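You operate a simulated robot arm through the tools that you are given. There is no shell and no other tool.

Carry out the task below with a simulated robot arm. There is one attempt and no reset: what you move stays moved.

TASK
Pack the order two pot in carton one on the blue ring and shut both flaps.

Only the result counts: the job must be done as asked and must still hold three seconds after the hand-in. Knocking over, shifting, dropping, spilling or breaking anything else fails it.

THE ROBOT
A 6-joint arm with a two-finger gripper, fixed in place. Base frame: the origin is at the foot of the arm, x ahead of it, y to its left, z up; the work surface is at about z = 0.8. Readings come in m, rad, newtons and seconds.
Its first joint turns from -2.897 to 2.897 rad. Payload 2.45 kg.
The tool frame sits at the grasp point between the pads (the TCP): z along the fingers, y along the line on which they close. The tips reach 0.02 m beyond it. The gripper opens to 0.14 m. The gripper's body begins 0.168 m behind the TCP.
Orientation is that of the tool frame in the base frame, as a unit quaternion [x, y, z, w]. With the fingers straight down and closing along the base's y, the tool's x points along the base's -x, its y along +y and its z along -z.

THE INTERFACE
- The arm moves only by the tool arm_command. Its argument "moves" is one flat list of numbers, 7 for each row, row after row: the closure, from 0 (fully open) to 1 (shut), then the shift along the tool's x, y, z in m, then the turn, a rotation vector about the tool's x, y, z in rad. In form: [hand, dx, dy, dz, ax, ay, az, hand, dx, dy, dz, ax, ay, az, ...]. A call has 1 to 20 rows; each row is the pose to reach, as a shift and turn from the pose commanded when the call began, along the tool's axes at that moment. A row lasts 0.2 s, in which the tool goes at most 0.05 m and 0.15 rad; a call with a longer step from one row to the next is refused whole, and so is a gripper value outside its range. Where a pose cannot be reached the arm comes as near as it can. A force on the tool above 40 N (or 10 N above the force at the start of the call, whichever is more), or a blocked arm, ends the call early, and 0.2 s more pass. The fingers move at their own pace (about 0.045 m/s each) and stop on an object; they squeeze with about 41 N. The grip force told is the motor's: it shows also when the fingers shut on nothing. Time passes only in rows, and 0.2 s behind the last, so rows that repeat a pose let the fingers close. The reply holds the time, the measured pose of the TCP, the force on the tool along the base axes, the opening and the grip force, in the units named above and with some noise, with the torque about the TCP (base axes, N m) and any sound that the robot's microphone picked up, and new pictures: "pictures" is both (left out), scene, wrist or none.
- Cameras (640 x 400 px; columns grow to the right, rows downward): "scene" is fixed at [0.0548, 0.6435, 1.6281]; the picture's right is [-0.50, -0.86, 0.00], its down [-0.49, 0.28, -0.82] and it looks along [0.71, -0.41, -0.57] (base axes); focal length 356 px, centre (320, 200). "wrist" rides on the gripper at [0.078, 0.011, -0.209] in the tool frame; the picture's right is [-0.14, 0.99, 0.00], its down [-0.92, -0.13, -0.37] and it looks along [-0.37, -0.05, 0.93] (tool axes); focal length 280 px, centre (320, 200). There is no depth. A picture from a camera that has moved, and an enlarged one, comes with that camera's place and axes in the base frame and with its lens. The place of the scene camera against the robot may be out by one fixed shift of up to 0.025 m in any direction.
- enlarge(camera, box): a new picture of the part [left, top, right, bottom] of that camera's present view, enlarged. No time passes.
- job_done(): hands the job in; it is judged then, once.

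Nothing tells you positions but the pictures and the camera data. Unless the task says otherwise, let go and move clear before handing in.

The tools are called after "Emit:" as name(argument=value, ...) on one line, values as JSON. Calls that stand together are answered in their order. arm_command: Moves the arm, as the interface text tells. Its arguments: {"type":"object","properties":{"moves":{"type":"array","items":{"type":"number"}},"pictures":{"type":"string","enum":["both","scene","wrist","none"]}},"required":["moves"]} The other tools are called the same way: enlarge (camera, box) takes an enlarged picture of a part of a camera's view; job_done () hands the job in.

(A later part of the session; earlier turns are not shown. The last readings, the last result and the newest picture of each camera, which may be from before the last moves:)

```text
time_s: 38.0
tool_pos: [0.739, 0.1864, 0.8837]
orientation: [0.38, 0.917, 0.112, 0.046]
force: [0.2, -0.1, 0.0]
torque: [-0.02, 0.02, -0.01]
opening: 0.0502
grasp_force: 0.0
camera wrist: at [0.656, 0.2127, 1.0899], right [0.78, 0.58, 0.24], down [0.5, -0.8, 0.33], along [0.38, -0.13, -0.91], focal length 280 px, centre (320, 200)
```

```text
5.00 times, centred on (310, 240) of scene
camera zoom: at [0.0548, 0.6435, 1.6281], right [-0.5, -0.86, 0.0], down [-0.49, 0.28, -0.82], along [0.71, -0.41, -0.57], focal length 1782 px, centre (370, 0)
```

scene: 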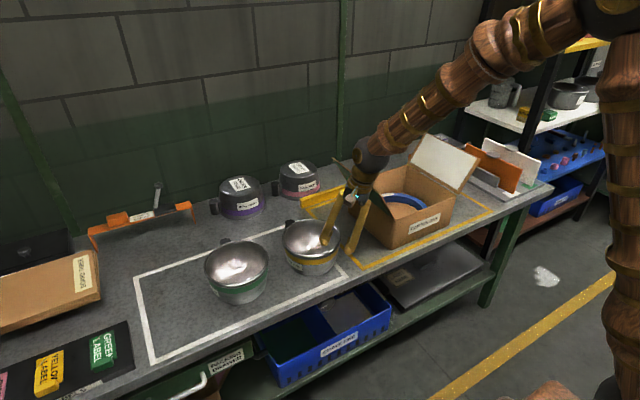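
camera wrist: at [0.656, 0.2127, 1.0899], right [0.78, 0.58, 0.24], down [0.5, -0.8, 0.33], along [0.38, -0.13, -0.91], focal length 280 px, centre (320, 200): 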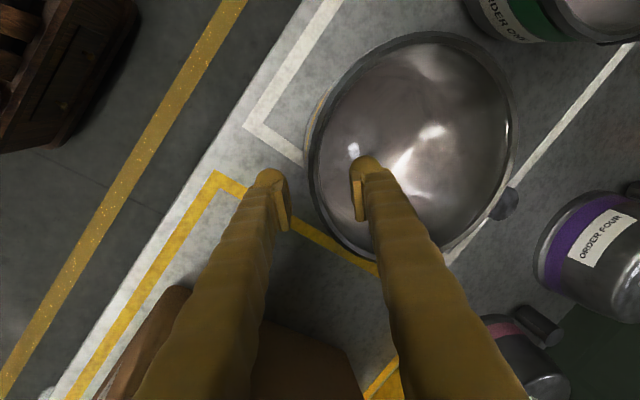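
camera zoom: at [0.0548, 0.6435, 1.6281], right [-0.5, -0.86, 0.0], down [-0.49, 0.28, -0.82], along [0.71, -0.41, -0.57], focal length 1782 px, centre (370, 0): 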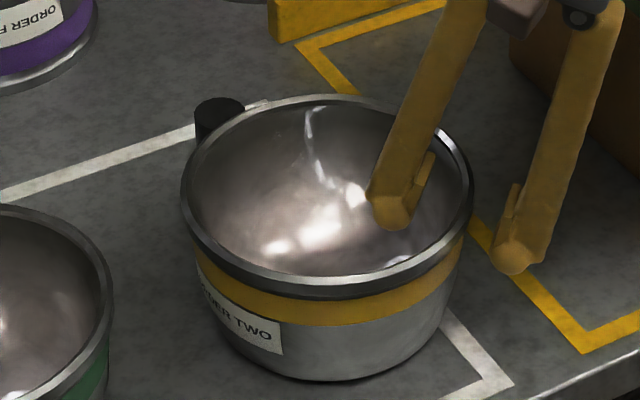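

The pot stands on the bench at about (0.783, 0.25) with its handle at about +8°. I'll back out along the tool axis and straighten up to get a clean look from above.

Emit:
arm_command(moves=[0.643, 0, 0, -0.03, 0, 0, 0, 0.643, 0, 0, -0.07, 0, 0, 0, 0.643, 0, 0, -0.11, 0, 0, 0, 0.643, 0, 0, -0.15, 0, 0, 0, 0.643, 0, 0, -0.18, 0.06, 0, 0, 0.643, 0, 0, -0.2, 0.12, 0, 0, 0.643, 0, 0, -0.2, 0.18, 0, 0, 0.643, 0, 0, -0.2, 0.243, 0, 0, 0.643, 0, 0, -0.2, 0.243, 0, 0], pictures="both")

Emit:
enlarge(camera="wrist", box=[280, 30, 520, 280])

```text
time_s: 40.0
tool_pos: [0.7048, 0.152, 1.0778]
orientation: [0.382, 0.924, 0.001, -0.001]
force: [-0.4, 0.0, 0.1]
torque: [0.0, 0.02, 0.0]
opening: 0.0502
grasp_force: 0.1
camera wrist: at [0.6569, 0.2139, 1.2876], right [0.8, 0.6, 0.0], down [0.56, -0.74, 0.37], along [0.22, -0.29, -0.93], focal length 280 px, centre (320, 200)
```

scene: 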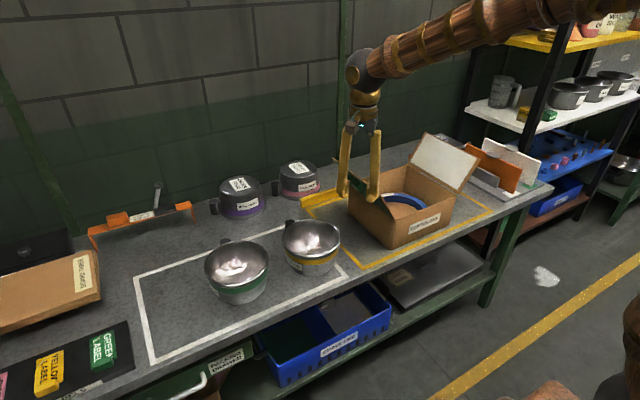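
wrist: 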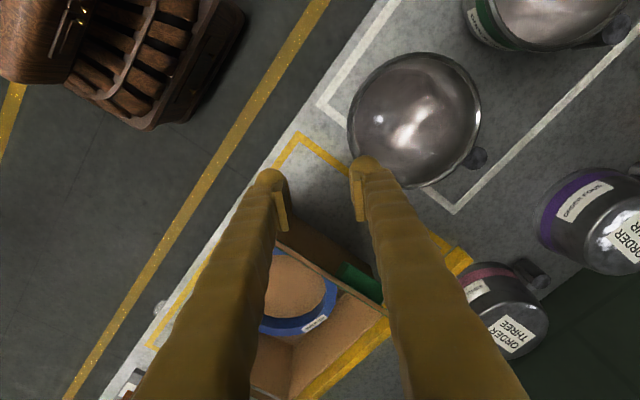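

```text
1.60 times, centred on (400, 155) of wrist
camera zoom: at [0.6569, 0.2139, 1.2876], right [0.8, 0.6, 0.0], down [0.56, -0.74, 0.37], along [0.22, -0.29, -0.93], focal length 449 px, centre (192, 272)
```

zoom: 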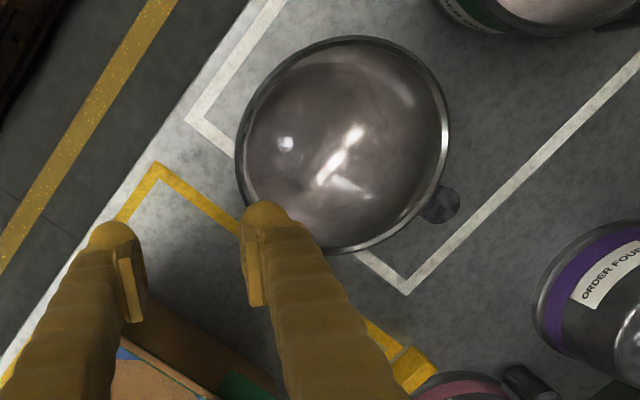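

The pot's centre is at about (0.789, 0.251) and its handle at roughly +10°. I'll regrasp the rim on the robot-facing side (195°) with a slight tilt matching the wall, so that in the carton a 30° turn puts both the fingers and the handle toward corners.

Emit:
arm_command(moves=[0.643, 0.0129, 0.007, 0.0153, -0.0332, -0.0089, 0.1045, 0.643, 0.0258, 0.014, 0.0306, -0.0664, -0.0178, 0.2089, 0.643, 0.0386, 0.0211, 0.0459, -0.0996, -0.0267, 0.3134, 0.643, 0.0515, 0.0281, 0.0612, -0.1328, -0.0356, 0.4178, 0.643, 0.0644, 0.0351, 0.0765, -0.166, -0.0445, 0.5223, 0.643, 0.0644, 0.0351, 0.0765, -0.166, -0.0445, 0.5223], pictures="both")

Emit:
enlarge(camera="wrist", box=[230, 40, 480, 260])

```text
time_s: 41.4
tool_pos: [0.6832, 0.2235, 1.0006]
orientation: [0.606, 0.791, 0.069, 0.052]
force: [0.8, 0.2, -0.1]
torque: [-0.01, 0.0, -0.03]
opening: 0.0497
grasp_force: 0.1
camera wrist: at [0.6394, 0.291, 1.21], right [0.98, 0.12, 0.17], down [0.06, -0.94, 0.34], along [0.2, -0.32, -0.93], focal length 280 px, centre (320, 200)
```

scene: 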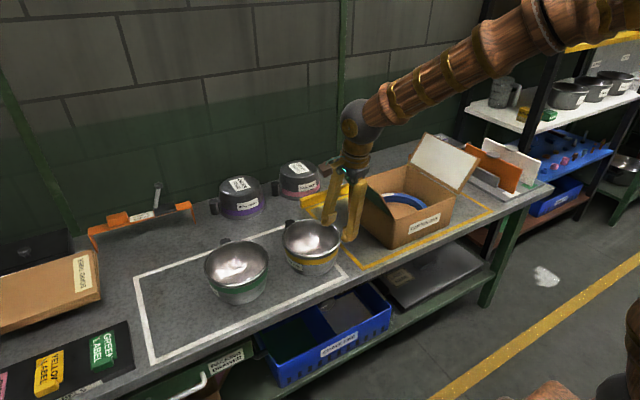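
wrist: 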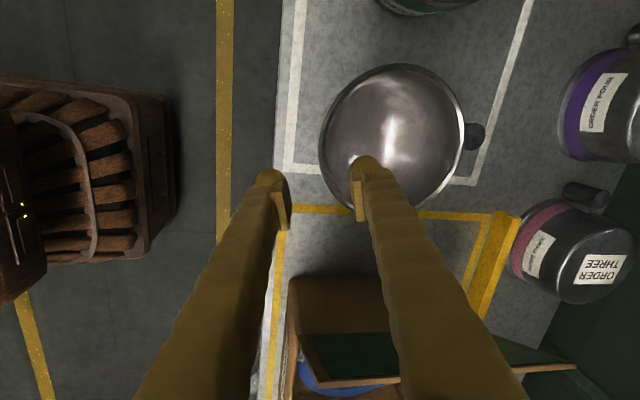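

```text
1.82 times, centred on (355, 150) of wrist
camera zoom: at [0.6394, 0.291, 1.21], right [0.98, 0.12, 0.17], down [0.06, -0.94, 0.34], along [0.2, -0.32, -0.93], focal length 510 px, centre (256, 291)
```

zoom: 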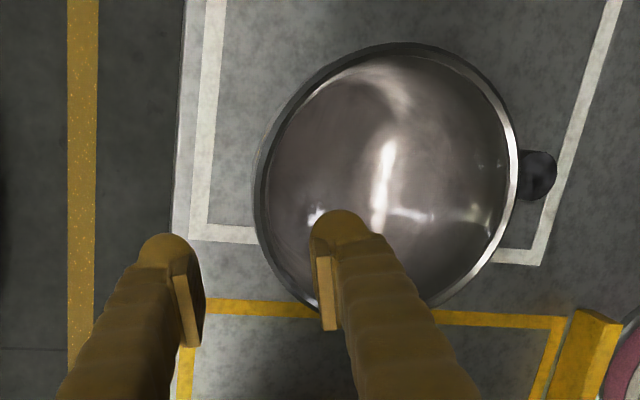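

The geometry agrees: pot centre (0.789, 0.251), handle at about 12°. I'll descend along the tool axis around the near rim and close.

Emit:
arm_command(moves=[0.643, 0, 0, 0.03, 0, 0, 0, 0.643, 0, 0, 0.06, 0, 0, 0, 0.643, 0, 0, 0.09, 0, 0, 0, 0.643, 0, 0, 0.119, 0, 0, 0, 0.643, 0, 0, 0.119, 0, 0, 0], pictures="both")

Emit:
enlarge(camera="wrist", box=[230, 80, 480, 280])

Emit:
enlarge(camera="scene", box=[260, 190, 380, 290])

```text
time_s: 42.6
tool_pos: [0.703, 0.2281, 0.882]
orientation: [0.605, 0.791, 0.068, 0.051]
force: [0.5, -0.8, 0.0]
torque: [0.01, -0.02, 0.0]
opening: 0.0501
grasp_force: 0.1
camera wrist: at [0.6598, 0.2961, 1.0918], right [0.98, 0.12, 0.17], down [0.06, -0.94, 0.34], along [0.2, -0.32, -0.92], focal length 280 px, centre (320, 200)
```

scene: 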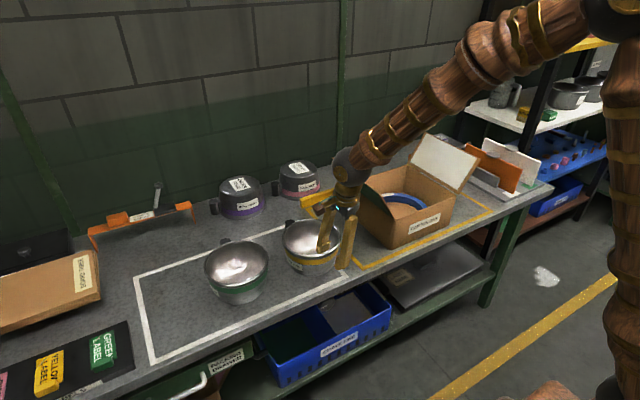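
wrist: 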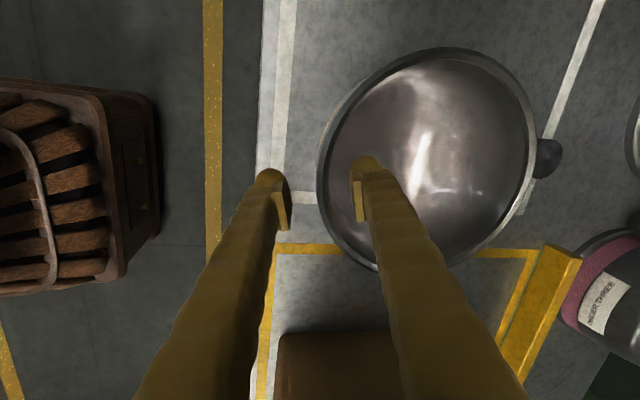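

```text
2.00 times, centred on (355, 180) of wrist
camera zoom: at [0.6598, 0.2961, 1.0918], right [0.98, 0.12, 0.17], down [0.06, -0.94, 0.34], along [0.2, -0.32, -0.92], focal length 561 px, centre (250, 240)
```

zoom: 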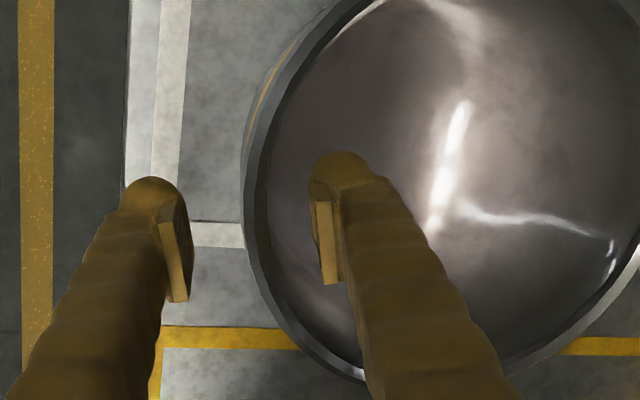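

```text
4.00 times, centred on (320, 240) of scene
camera zoom: at [0.0548, 0.6435, 1.6281], right [-0.5, -0.86, 0.0], down [-0.49, 0.28, -0.82], along [0.71, -0.41, -0.57], focal length 1426 px, centre (320, 40)
```

zoom: 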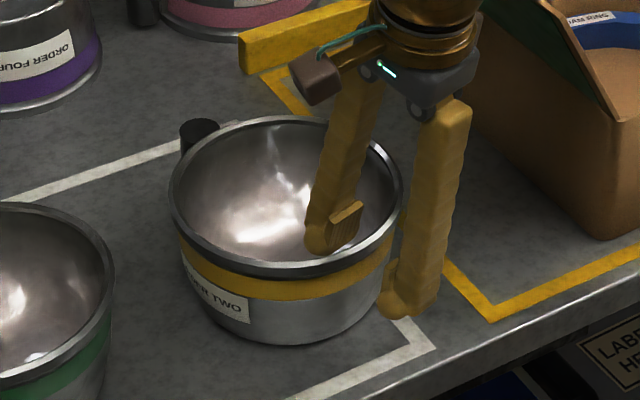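

The rim is centred between the pads. Closing on it and lifting slightly.

Emit:
arm_command(moves=[0.8, 0, 0, 0, 0, 0, 0, 0.9, 0, 0, 0, 0, 0, 0, 1, 0, 0, 0, 0, 0, 0, 1, 0, 0, 0, 0, 0, 0, 1, 0, 0, 0, 0, 0, 0], pictures="both")

Emit:
enlarge(camera="scene", box=[260, 190, 380, 290])

```text
time_s: 43.8
tool_pos: [0.7042, 0.2275, 0.8825]
orientation: [0.606, 0.791, 0.069, 0.052]
force: [1.3, -0.4, 3.7]
torque: [-0.54, -0.27, 0.11]
opening: 0.0087
grasp_force: 36.1
camera wrist: at [0.6599, 0.2961, 1.092], right [0.98, 0.12, 0.17], down [0.06, -0.94, 0.34], along [0.2, -0.32, -0.92], focal length 280 px, centre (320, 200)
```

scene: 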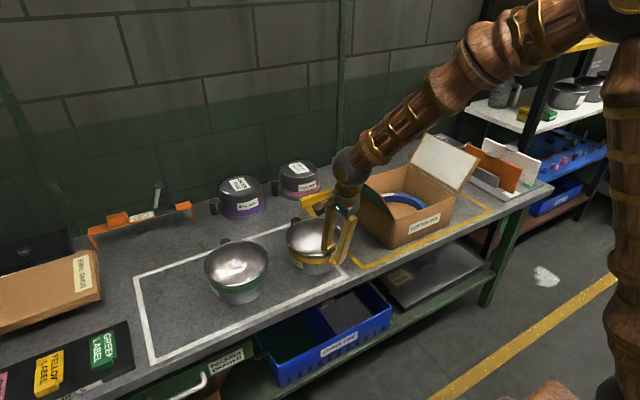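
wrist: 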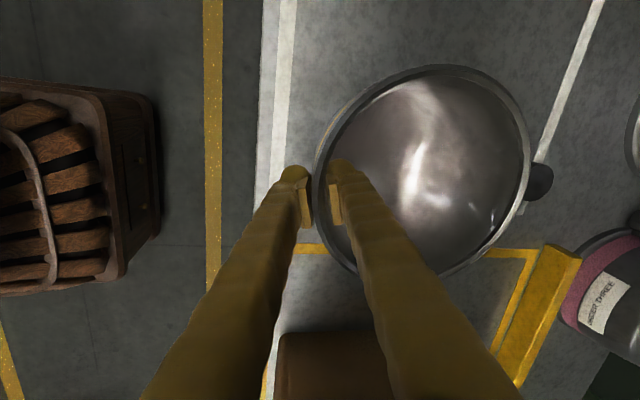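

```text
4.00 times, centred on (320, 240) of scene
camera zoom: at [0.0548, 0.6435, 1.6281], right [-0.5, -0.86, 0.0], down [-0.49, 0.28, -0.82], along [0.71, -0.41, -0.57], focal length 1426 px, centre (320, 40)
```

zoom: 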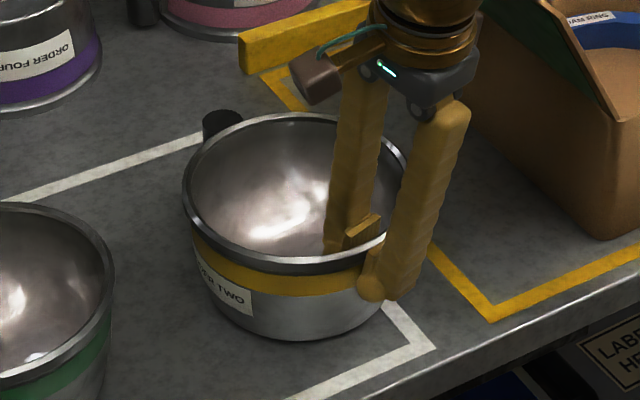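

The rim is gripped. Lifting the pot straight up high enough to clear the left flap.

Emit:
arm_command(moves=[1, 0, 0.0034, -0.0197, 0, 0, 0, 1, 0, 0.0103, -0.0591, 0, 0, 0, 1, 0, 0.0172, -0.0986, 0, 0, 0, 1, 0, 0.0241, -0.138, 0, 0, 0, 1, 0, 0.031, -0.1775, 0, 0, 0, 1, 0, 0.0379, -0.217, 0, 0, 0, 1, 0, 0.0448, -0.2564, 0, 0, 0, 1, 0, 0.05, -0.2859, 0, 0, 0, 1, 0, 0.05, -0.2859, 0, 0, 0], pictures="both")

Emit:
enlarge(camera="scene", box=[250, 90, 400, 240])

```text
time_s: 45.8
tool_pos: [0.7057, 0.2276, 1.1736]
orientation: [0.606, 0.791, 0.069, 0.052]
force: [1.0, -0.2, -6.6]
torque: [-0.12, 0.55, 0.02]
opening: 0.0087
grasp_force: 36.0
camera wrist: at [0.6611, 0.2957, 1.3835], right [0.98, 0.12, 0.17], down [0.06, -0.94, 0.34], along [0.2, -0.32, -0.93], focal length 280 px, centre (320, 200)
```

scene: 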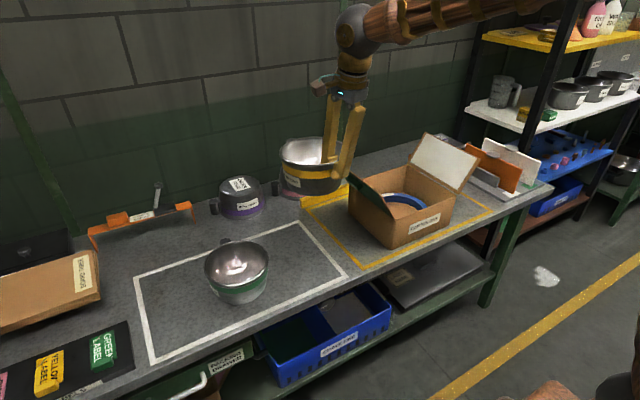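
wrist: 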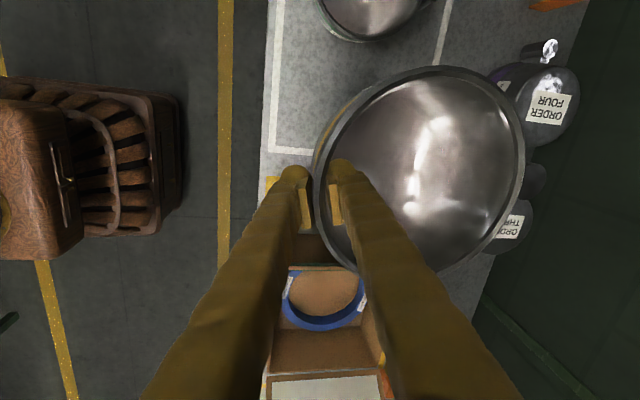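

```text
2.67 times, centred on (325, 165) of scene
camera zoom: at [0.0548, 0.6435, 1.6281], right [-0.5, -0.86, 0.0], down [-0.49, 0.28, -0.82], along [0.71, -0.41, -0.57], focal length 950 px, centre (307, 293)
```

zoom: 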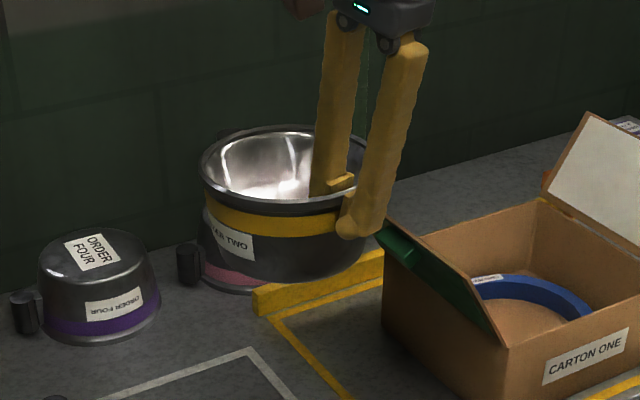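

The pot is held level with its centre about (0.083, 0.010) from the TCP. I'll carry it over the carton while turning it 30° so the handle heads for the back-left corner and the fingers for the front-right corner.

Emit:
arm_command(moves=[1, 0, 0.0052, -0.0296, 0, 0, 0, 1, -0.0413, -0.0005, -0.0307, 0.0001, 0.009, -0.0516, 1, -0.0826, -0.0062, -0.0317, 0.0001, 0.018, -0.1032, 1, -0.1239, -0.0119, -0.0328, 0.0002, 0.0271, -0.1549, 1, -0.1652, -0.0176, -0.0338, 0.0003, 0.0361, -0.2065, 1, -0.2065, -0.0233, -0.0349, 0.0004, 0.0451, -0.2581, 1, -0.2478, -0.0289, -0.036, 0.0004, 0.0541, -0.3097, 1, -0.2891, -0.0346, -0.037, 0.0005, 0.0631, -0.3613, 1, -0.3304, -0.0403, -0.0381, 0.0006, 0.0722, -0.413, 1, -0.3717, -0.046, -0.0391, 0.0006, 0.0812, -0.4646, 1, -0.413, -0.0517, -0.0402, 0.0007, 0.0902, -0.5162, 1, -0.413, -0.0517, -0.0402, 0.0007, 0.0902, -0.5162], pictures="both")

Emit:
enlarge(camera="scene", box=[320, 70, 500, 250])

Emit:
enlarge(camera="wrist", box=[220, 0, 640, 300])

```text
time_s: 48.4
tool_pos: [0.7555, -0.185, 1.2061]
orientation: [0.38, 0.921, 0.079, 0.032]
force: [-0.2, -0.2, -6.3]
torque: [-0.39, 0.4, 0.01]
opening: 0.0091
grasp_force: 36.6
camera wrist: at [0.6833, -0.1484, 1.4137], right [0.79, 0.59, 0.17], down [0.52, -0.78, 0.34], along [0.33, -0.18, -0.93], focal length 280 px, centre (320, 200)
```

scene: 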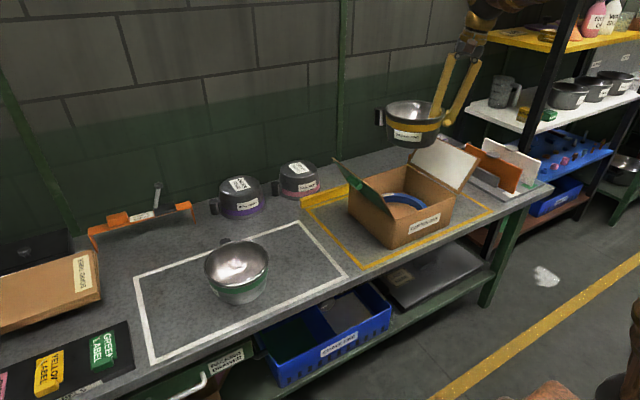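
wrist: 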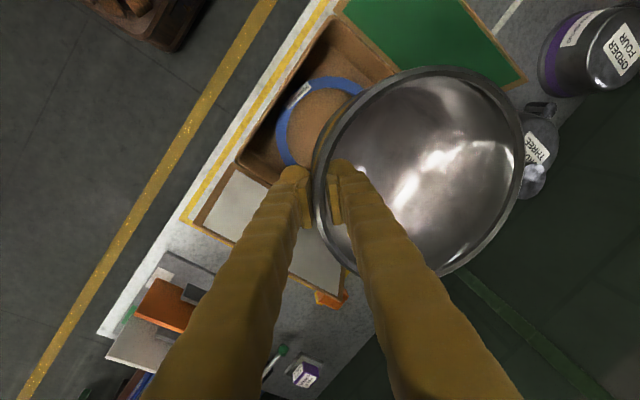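

```text
2.22 times, centred on (410, 160) of scene
camera zoom: at [0.0548, 0.6435, 1.6281], right [-0.5, -0.86, 0.0], down [-0.49, 0.28, -0.82], along [0.71, -0.41, -0.57], focal length 792 px, centre (120, 289)
```

zoom: 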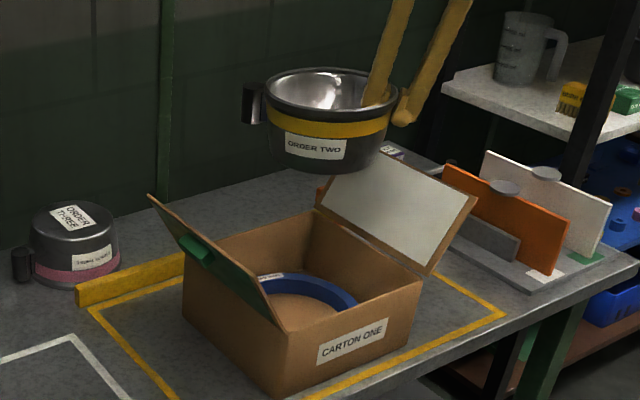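

```text
1.33 times, centred on (430, 150) of wrist
camera zoom: at [0.6833, -0.1484, 1.4137], right [0.79, 0.59, 0.17], down [0.52, -0.78, 0.34], along [0.33, -0.18, -0.93], focal length 374 px, centre (173, 267)
```

zoom: 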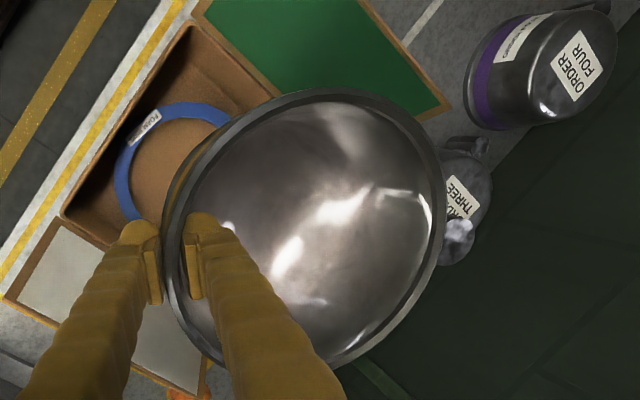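

The scene view clearly reads "ORDER TWO", and the pot centre (0.823, -0.136) is right over the ring with the handle toward the back-left corner. Lowering it partway into the carton now.

Emit:
arm_command(moves=[1, 0, -0.0051, 0.0296, 0, 0, 0, 1, 0, -0.0119, 0.069, 0, 0, 0, 1, 0, -0.0187, 0.1084, 0, 0, 0, 1, 0, -0.0255, 0.1478, 0, 0, 0, 1, 0, -0.0323, 0.1872, 0, 0, 0, 1, 0, -0.0374, 0.2167, 0, 0, 0, 1, 0, -0.0374, 0.2167, 0, 0, 0], pictures="both")

Emit:
enlarge(camera="scene", box=[330, 120, 490, 250])

Emit:
enlarge(camera="wrist", box=[240, 0, 640, 300])

```text
time_s: 50.0
tool_pos: [0.7537, -0.1863, 0.9838]
orientation: [0.381, 0.921, 0.079, 0.032]
force: [0.6, -0.2, -6.4]
torque: [-0.36, 0.41, 0.0]
opening: 0.009
grasp_force: 36.7
camera wrist: at [0.6816, -0.1503, 1.1927], right [0.79, 0.59, 0.17], down [0.52, -0.78, 0.34], along [0.33, -0.18, -0.93], focal length 280 px, centre (320, 200)
```

scene: 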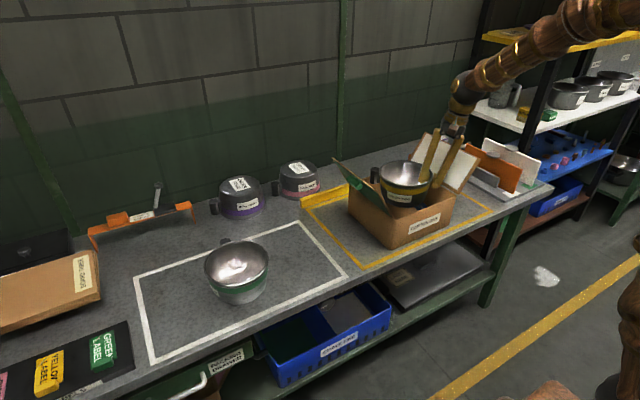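
wrist: 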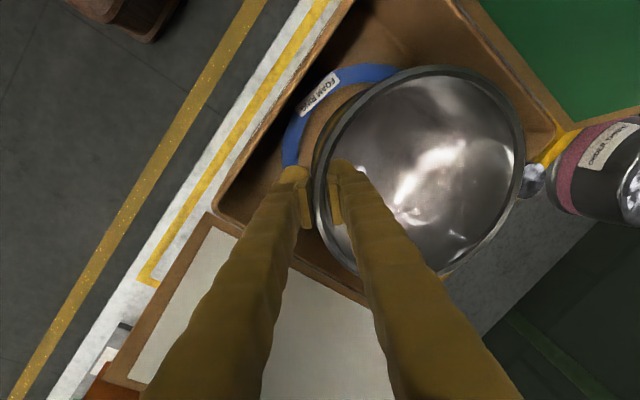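

```text
3.08 times, centred on (410, 185) of scene
camera zoom: at [0.0548, 0.6435, 1.6281], right [-0.5, -0.86, 0.0], down [-0.49, 0.28, -0.82], along [0.71, -0.41, -0.57], focal length 1097 px, centre (43, 246)
```

zoom: 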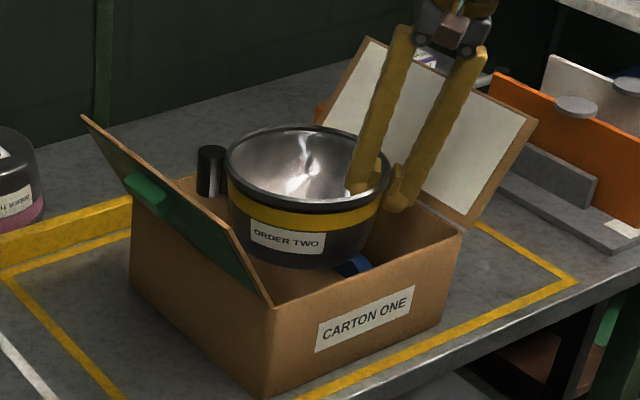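

```text
1.33 times, centred on (440, 150) of wrist
camera zoom: at [0.6816, -0.1503, 1.1927], right [0.79, 0.59, 0.17], down [0.52, -0.78, 0.34], along [0.33, -0.18, -0.93], focal length 374 px, centre (160, 267)
```

zoom: 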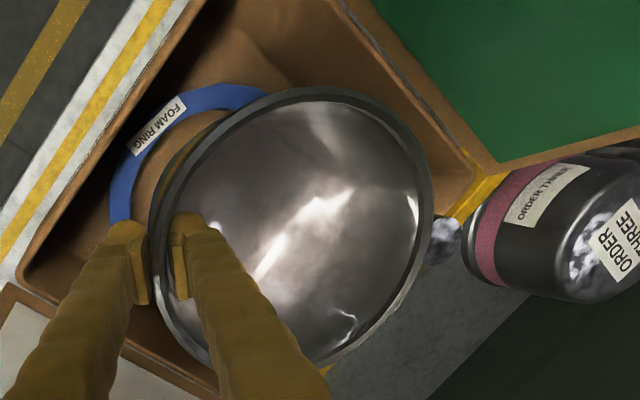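

The pot is entering the carton cleanly with the handle clear of the back-left corner. I'll lower it to just above the carton floor, nudging 4 mm to centre it in the ring.

Emit:
arm_command(moves=[1, -0.0014, -0.0032, 0.0296, 0, 0, 0, 1, -0.0028, -0.0074, 0.0591, 0, 0, 0, 1, -0.0028, -0.0105, 0.0772, 0, 0, 0, 1, -0.0028, -0.0122, 0.0872, 0, 0, 0, 1, -0.0028, -0.0122, 0.0872, 0, 0, 0], pictures="both")

Emit:
enlarge(camera="scene", box=[330, 120, 490, 250])

Emit:
enlarge(camera="wrist", box=[240, 0, 640, 300])

```text
time_s: 51.2
tool_pos: [0.7585, -0.1849, 0.8982]
orientation: [0.381, 0.921, 0.079, 0.032]
force: [0.6, 0.2, -6.9]
torque: [-0.37, 0.41, 0.01]
opening: 0.0092
grasp_force: 36.3
camera wrist: at [0.6863, -0.148, 1.1061], right [0.79, 0.59, 0.17], down [0.52, -0.78, 0.34], along [0.33, -0.18, -0.93], focal length 280 px, centre (320, 200)
```

scene: 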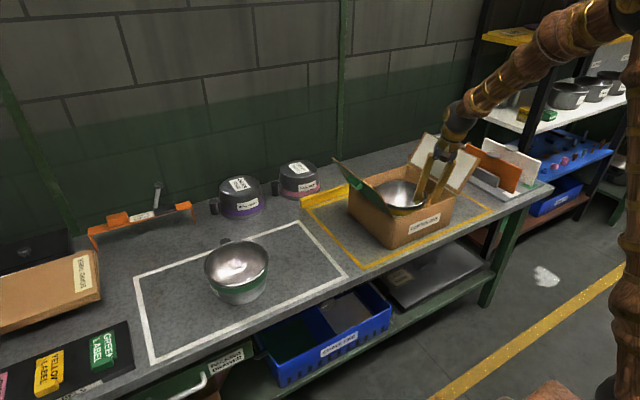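
wrist: 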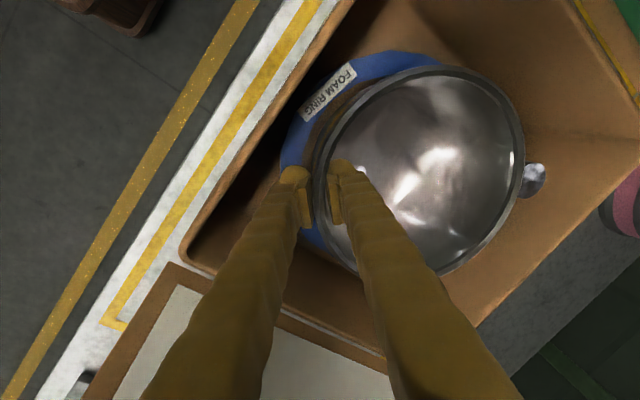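

```text
3.08 times, centred on (410, 185) of scene
camera zoom: at [0.0548, 0.6435, 1.6281], right [-0.5, -0.86, 0.0], down [-0.49, 0.28, -0.82], along [0.71, -0.41, -0.57], focal length 1097 px, centre (43, 246)
```

zoom: 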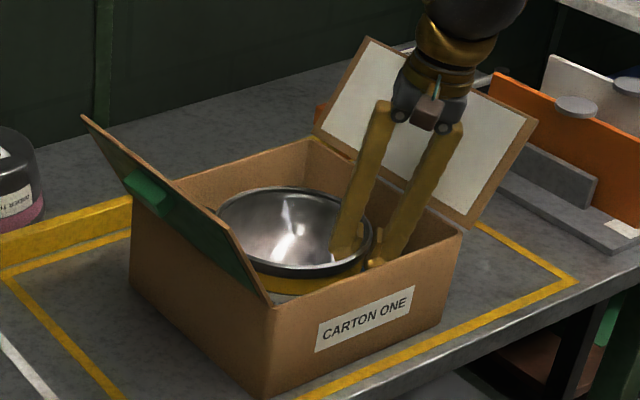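

```text
1.33 times, centred on (440, 150) of wrist
camera zoom: at [0.6863, -0.148, 1.1061], right [0.79, 0.59, 0.17], down [0.52, -0.78, 0.34], along [0.33, -0.18, -0.93], focal length 374 px, centre (160, 267)
```

zoom: 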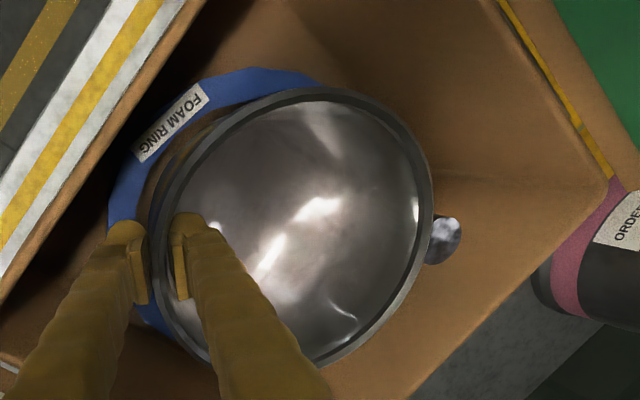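

The pot sits inside the ring outline, a centimetre or so above the floor. I'll ease it down in small steps until it touches.

Emit:
arm_command(moves=[1, 0, -0.0007, 0.0039, 0, 0, 0, 1, 0, -0.0012, 0.0069, 0, 0, 0, 1, 0, -0.0015, 0.0089, 0, 0, 0, 1, 0, -0.0015, 0.0089, 0, 0, 0], pictures="none")

```text
time_s: 52.2
tool_pos: [0.7576, -0.1857, 0.8883]
orientation: [0.38, 0.921, 0.08, 0.031]
force: [-6.2, 3.3, 27.4]
torque: [-0.07, -0.21, 0.14]
opening: 0.0087
grasp_force: 36.3
```

The pot has touched down at the expected height (TCP 0.888). I'll ease up slightly, open the fingers a little, and look before withdrawing.

Emit:
arm_command(moves=[1, 0, 0.0005, -0.0025, 0, 0, 0, 0.85, 0, 0.0005, -0.0025, 0, 0, 0, 0.75, 0, 0.0005, -0.0025, 0, 0, 0, 0.75, 0, 0.0005, -0.0025, 0, 0, 0, 0.75, 0, 0.0005, -0.0025, 0, 0, 0], pictures="both")

Emit:
enlarge(camera="wrist", box=[240, 0, 640, 300])

Emit:
enlarge(camera="scene", box=[330, 120, 490, 250])

```text
time_s: 53.4
tool_pos: [0.7582, -0.1853, 0.8899]
orientation: [0.381, 0.921, 0.08, 0.031]
force: [0.0, -0.7, -0.4]
torque: [0.01, 0.01, -0.01]
opening: 0.0349
grasp_force: 0.0
camera wrist: at [0.6865, -0.1487, 1.0992], right [0.79, 0.59, 0.17], down [0.52, -0.78, 0.34], along [0.33, -0.18, -0.93], focal length 280 px, centre (320, 200)
```

scene: 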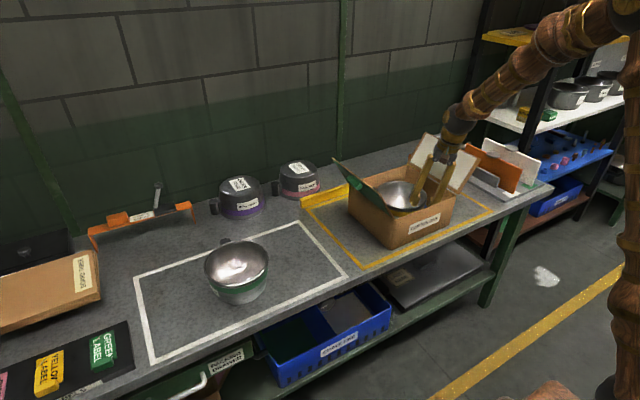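
wrist: 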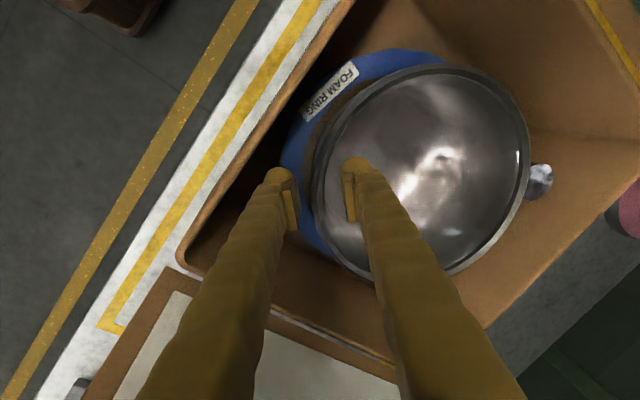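

```text
1.33 times, centred on (440, 150) of wrist
camera zoom: at [0.6865, -0.1487, 1.0992], right [0.79, 0.59, 0.17], down [0.52, -0.78, 0.34], along [0.33, -0.18, -0.93], focal length 374 px, centre (160, 267)
```

zoom: 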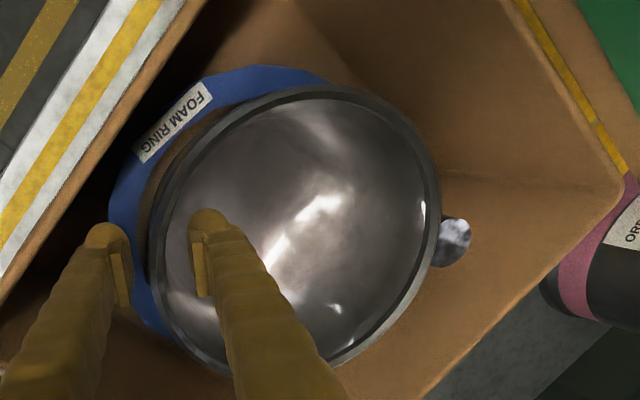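

```text
3.08 times, centred on (410, 185) of scene
camera zoom: at [0.0548, 0.6435, 1.6281], right [-0.5, -0.86, 0.0], down [-0.49, 0.28, -0.82], along [0.71, -0.41, -0.57], focal length 1097 px, centre (43, 246)
```

zoom: 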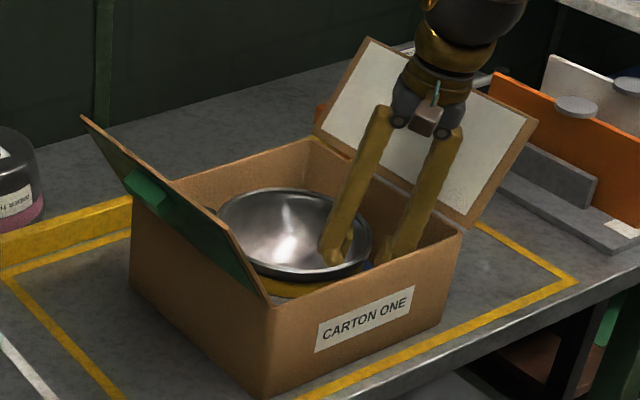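

The pot is released inside the ring. I'll withdraw along the tool axis, rise, and check it from above.

Emit:
arm_command(moves=[0.75, 0, 0, -0.03, 0, 0, 0, 0.75, 0, 0, -0.07, 0, 0, 0, 0.75, 0, 0, -0.115, 0, 0, 0, 0.75, 0, 0, -0.16, 0, 0, 0, 0.75, 0, 0, -0.205, 0, 0, 0, 0.75, 0, 0, -0.25, 0.05, 0, 0, 0.75, 0, 0, -0.29, 0.11, 0, 0, 0.75, 0, 0, -0.29, 0.17, 0, 0, 0.75, 0, 0, -0.29, 0.17, 0, 0], pictures="both")

Emit:
enlarge(camera="wrist", box=[220, 0, 580, 280])

Emit:
enlarge(camera="scene", box=[330, 120, 490, 250])

```text
time_s: 55.4
tool_pos: [0.725, -0.2208, 1.177]
orientation: [0.382, 0.924, 0.002, -0.002]
force: [0.9, 0.1, 0.0]
torque: [-0.01, -0.01, -0.03]
opening: 0.0352
grasp_force: 0.1
camera wrist: at [0.6779, -0.1583, 1.3875], right [0.8, 0.6, 0.0], down [0.56, -0.74, 0.37], along [0.22, -0.29, -0.93], focal length 280 px, centre (320, 200)
```

scene: 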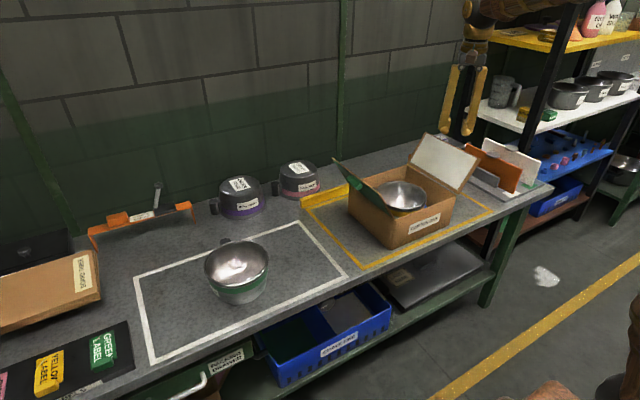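
wrist: 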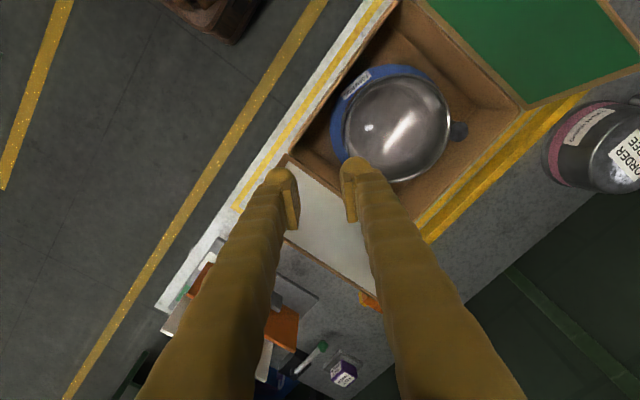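

```text
1.43 times, centred on (400, 140) of wrist
camera zoom: at [0.6779, -0.1583, 1.3875], right [0.8, 0.6, 0.0], down [0.56, -0.74, 0.37], along [0.22, -0.29, -0.93], focal length 401 px, centre (206, 286)
```

zoom: 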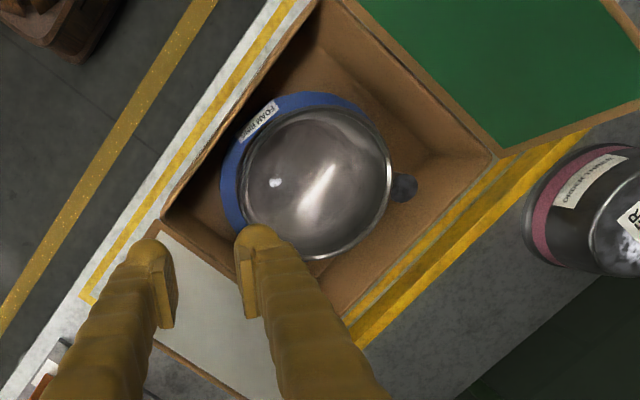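

```text
3.08 times, centred on (410, 185) of scene
camera zoom: at [0.0548, 0.6435, 1.6281], right [-0.5, -0.86, 0.0], down [-0.49, 0.28, -0.82], along [0.71, -0.41, -0.57], focal length 1097 px, centre (43, 246)
```

zoom: 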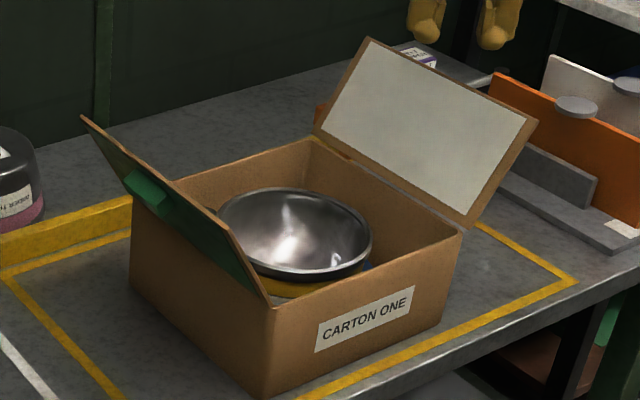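

The pot rests inside the ring with its rim below the carton's edge, and the ring hasn't moved. Next come the flaps, right one first: I'll close the fingers, turn the tool so its body lies along x, and move to the outside of the right flap for a look.

Emit:
arm_command(moves=[1, -0.0364, -0.0129, 0, 0, 0, 0.131, 1, -0.0728, -0.0258, 0, 0, 0, 0.262, 1, -0.1093, -0.0387, 0, 0, 0, 0.393, 1, -0.1457, -0.0516, 0, 0, 0, 0.524, 1, -0.1821, -0.0645, 0, 0, 0, 0.655, 1, -0.2185, -0.0774, 0, 0, 0, 0.785, 1, -0.2185, -0.0774, 0, 0, 0, 0.785], pictures="both")

Emit:
enlarge(camera="scene", box=[380, 80, 560, 250])

```text
time_s: 57.0
tool_pos: [0.8246, -0.4314, 1.1748]
orientation: [0.707, 0.707, 0.0, 0.0]
force: [0.0, -1.6, -0.6]
torque: [-0.01, 0.0, 0.02]
opening: 0.0
grasp_force: 29.2
camera wrist: at [0.8353, -0.3541, 1.3854], right [0.99, -0.14, 0.0], down [-0.13, -0.92, 0.37], along [-0.05, -0.36, -0.93], focal length 280 px, centre (320, 200)
```

scene: 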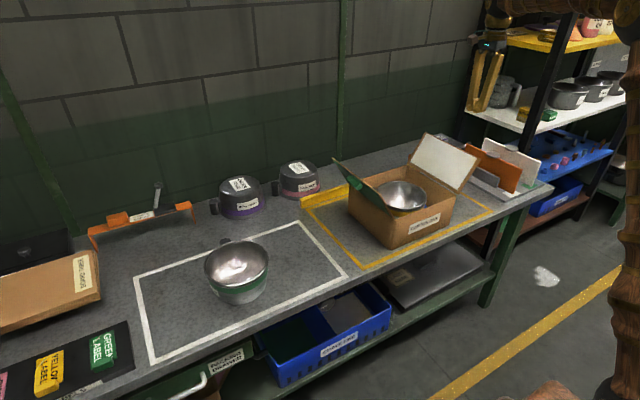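
wrist: 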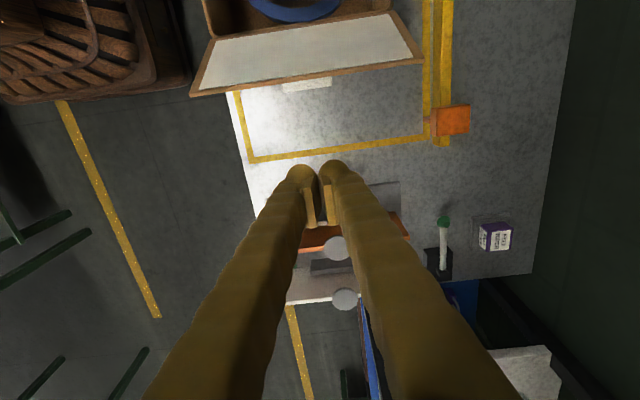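

```text
2.35 times, centred on (470, 165) of scene
camera zoom: at [0.0548, 0.6435, 1.6281], right [-0.5, -0.86, 0.0], down [-0.49, 0.28, -0.82], along [0.71, -0.41, -0.57], focal length 839 px, centre (-33, 282)
```

zoom: 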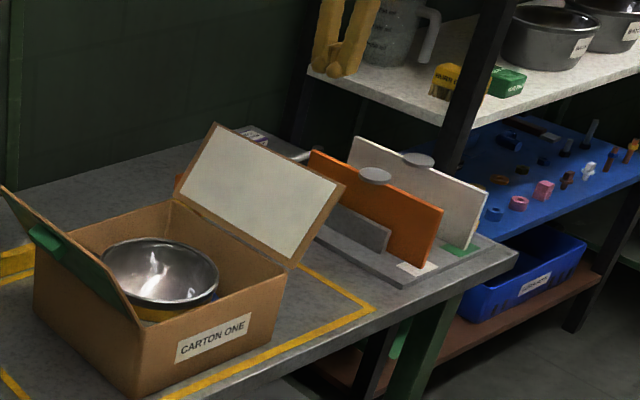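

I can see the right flap's outer edge at about y -0.345, z 1.06, with a small tab near x 0.82 on its outer face. I'll descend outside the flap, offset to x 0.88 to miss the tab, with fingertips at about z 0.98.

Emit:
arm_command(moves=[1, 0, 0.02, 0.03, 0, 0, 0, 1, 0, 0.04, 0.065, 0, 0, 0, 1, 0, 0.055, 0.1, 0, 0, 0, 1, 0, 0.055, 0.14, 0, 0, 0, 1, 0, 0.055, 0.177, 0, 0, 0, 1, 0, 0.055, 0.177, 0, 0, 0], pictures="both")

Emit:
enlarge(camera="scene", box=[380, 80, 560, 250])

```text
time_s: 58.4
tool_pos: [0.8795, -0.4276, 0.9981]
orientation: [0.706, 0.708, 0.001, -0.001]
force: [1.1, 0.1, -0.5]
torque: [-0.04, -0.03, -0.01]
opening: 0.0001
grasp_force: 29.9
camera wrist: at [0.8909, -0.3506, 1.2079], right [0.99, -0.14, 0.0], down [-0.13, -0.92, 0.37], along [-0.05, -0.36, -0.93], focal length 280 px, centre (320, 200)
```

scene: 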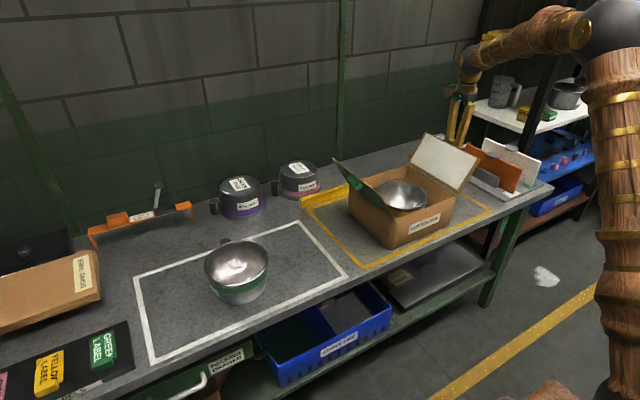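
wrist: 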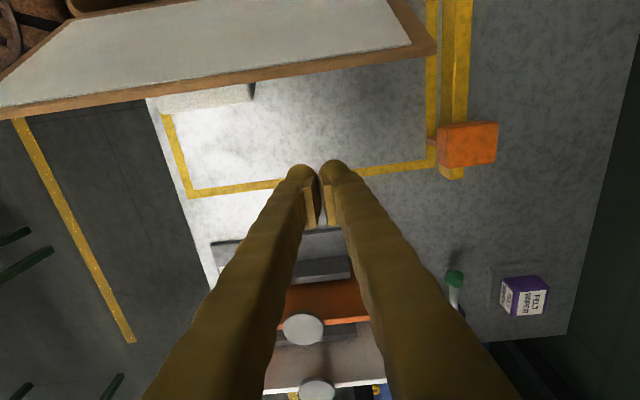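

```text
2.35 times, centred on (470, 165) of scene
camera zoom: at [0.0548, 0.6435, 1.6281], right [-0.5, -0.86, 0.0], down [-0.49, 0.28, -0.82], along [0.71, -0.41, -0.57], focal length 839 px, centre (-33, 282)
```

zoom: 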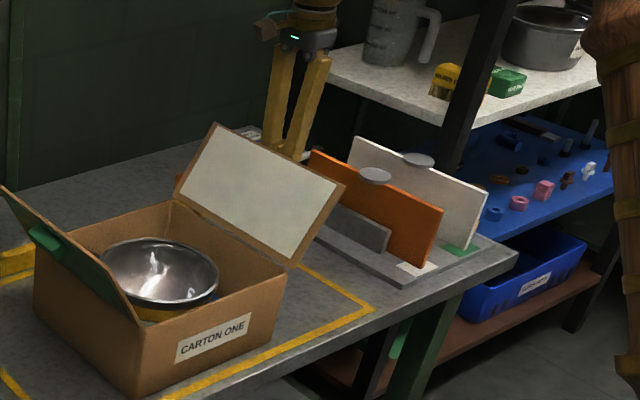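

The fingers are outside the flap with nothing else nearby. Pushing toward +y to swing the right flap up.

Emit:
arm_command(moves=[1, 0.03, 0, 0, 0, 0, 0, 1, 0.06, 0, 0, 0, 0, 0, 1, 0.085, 0, 0, 0, 0, 0, 1, 0.11, 0, 0, 0, 0, 0, 1, 0.135, 0, 0, 0, 0, 0], pictures="both")

Emit:
enlarge(camera="scene", box=[330, 80, 510, 250])

```text
time_s: 59.6
tool_pos: [0.8785, -0.2942, 0.9983]
orientation: [0.706, 0.708, 0.0, 0.0]
force: [0.9, 0.1, 0.5]
torque: [-0.01, 0.04, -0.05]
opening: 0.0
grasp_force: 29.1
camera wrist: at [0.8887, -0.2172, 1.2094], right [0.99, -0.14, 0.0], down [-0.13, -0.92, 0.37], along [-0.05, -0.36, -0.93], focal length 280 px, centre (320, 200)
```

scene: 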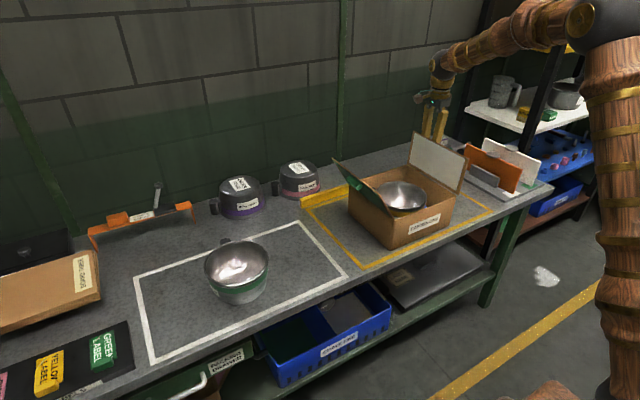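
wrist: 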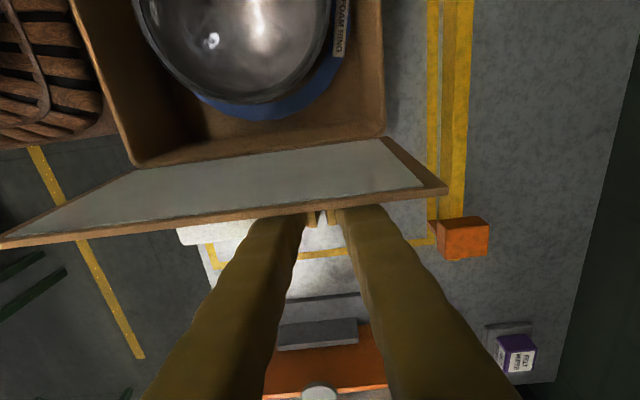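

```text
2.35 times, centred on (420, 165) of scene
camera zoom: at [0.0548, 0.6435, 1.6281], right [-0.5, -0.86, 0.0], down [-0.49, 0.28, -0.82], along [0.71, -0.41, -0.57], focal length 839 px, centre (85, 282)
```

zoom: 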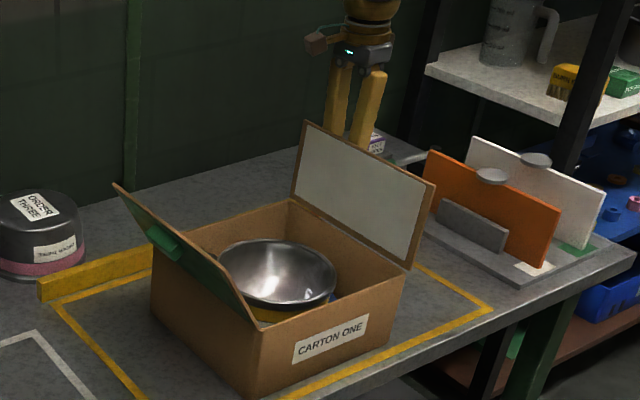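

The flap moves smoothly with little force, now close to upright. Continuing the push inward.

Emit:
arm_command(moves=[1, 0.025, 0, 0, 0, 0, 0, 1, 0.05, 0, 0, 0, 0, 0, 1, 0.075, 0, 0, 0, 0, 0, 1, 0.1, 0, 0, 0, 0, 0, 1, 0.125, 0, 0, 0, 0, 0], pictures="both")

Emit:
enlarge(camera="scene", box=[330, 80, 510, 250])

```text
time_s: 60.8
tool_pos: [0.8776, -0.1692, 1.0006]
orientation: [0.707, 0.707, 0.0, 0.0]
force: [-0.2, 0.0, 0.1]
torque: [-0.05, -0.01, 0.02]
opening: 0.0001
grasp_force: 29.5
camera wrist: at [0.8894, -0.092, 1.2101], right [0.99, -0.14, 0.0], down [-0.13, -0.92, 0.37], along [-0.05, -0.36, -0.93], focal length 280 px, centre (320, 200)
```

scene: 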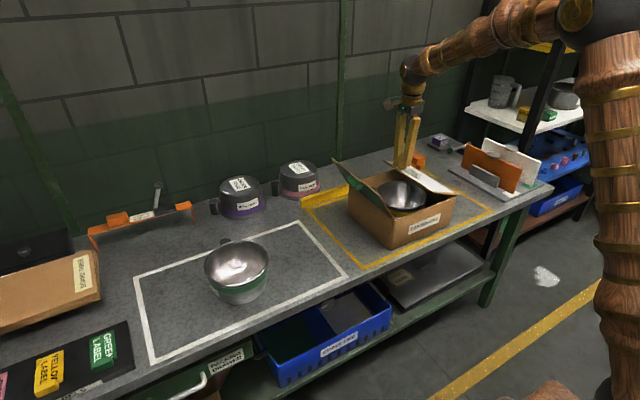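
wrist: 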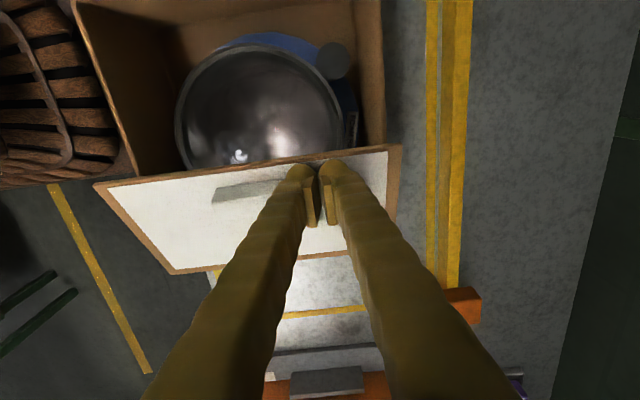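

```text
2.35 times, centred on (420, 165) of scene
camera zoom: at [0.0548, 0.6435, 1.6281], right [-0.5, -0.86, 0.0], down [-0.49, 0.28, -0.82], along [0.71, -0.41, -0.57], focal length 839 px, centre (85, 282)
```

zoom: 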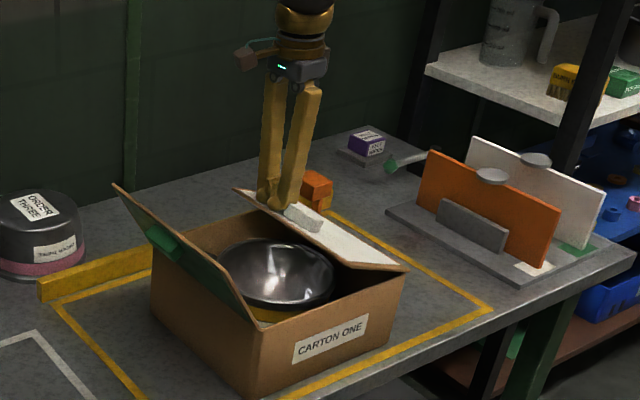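

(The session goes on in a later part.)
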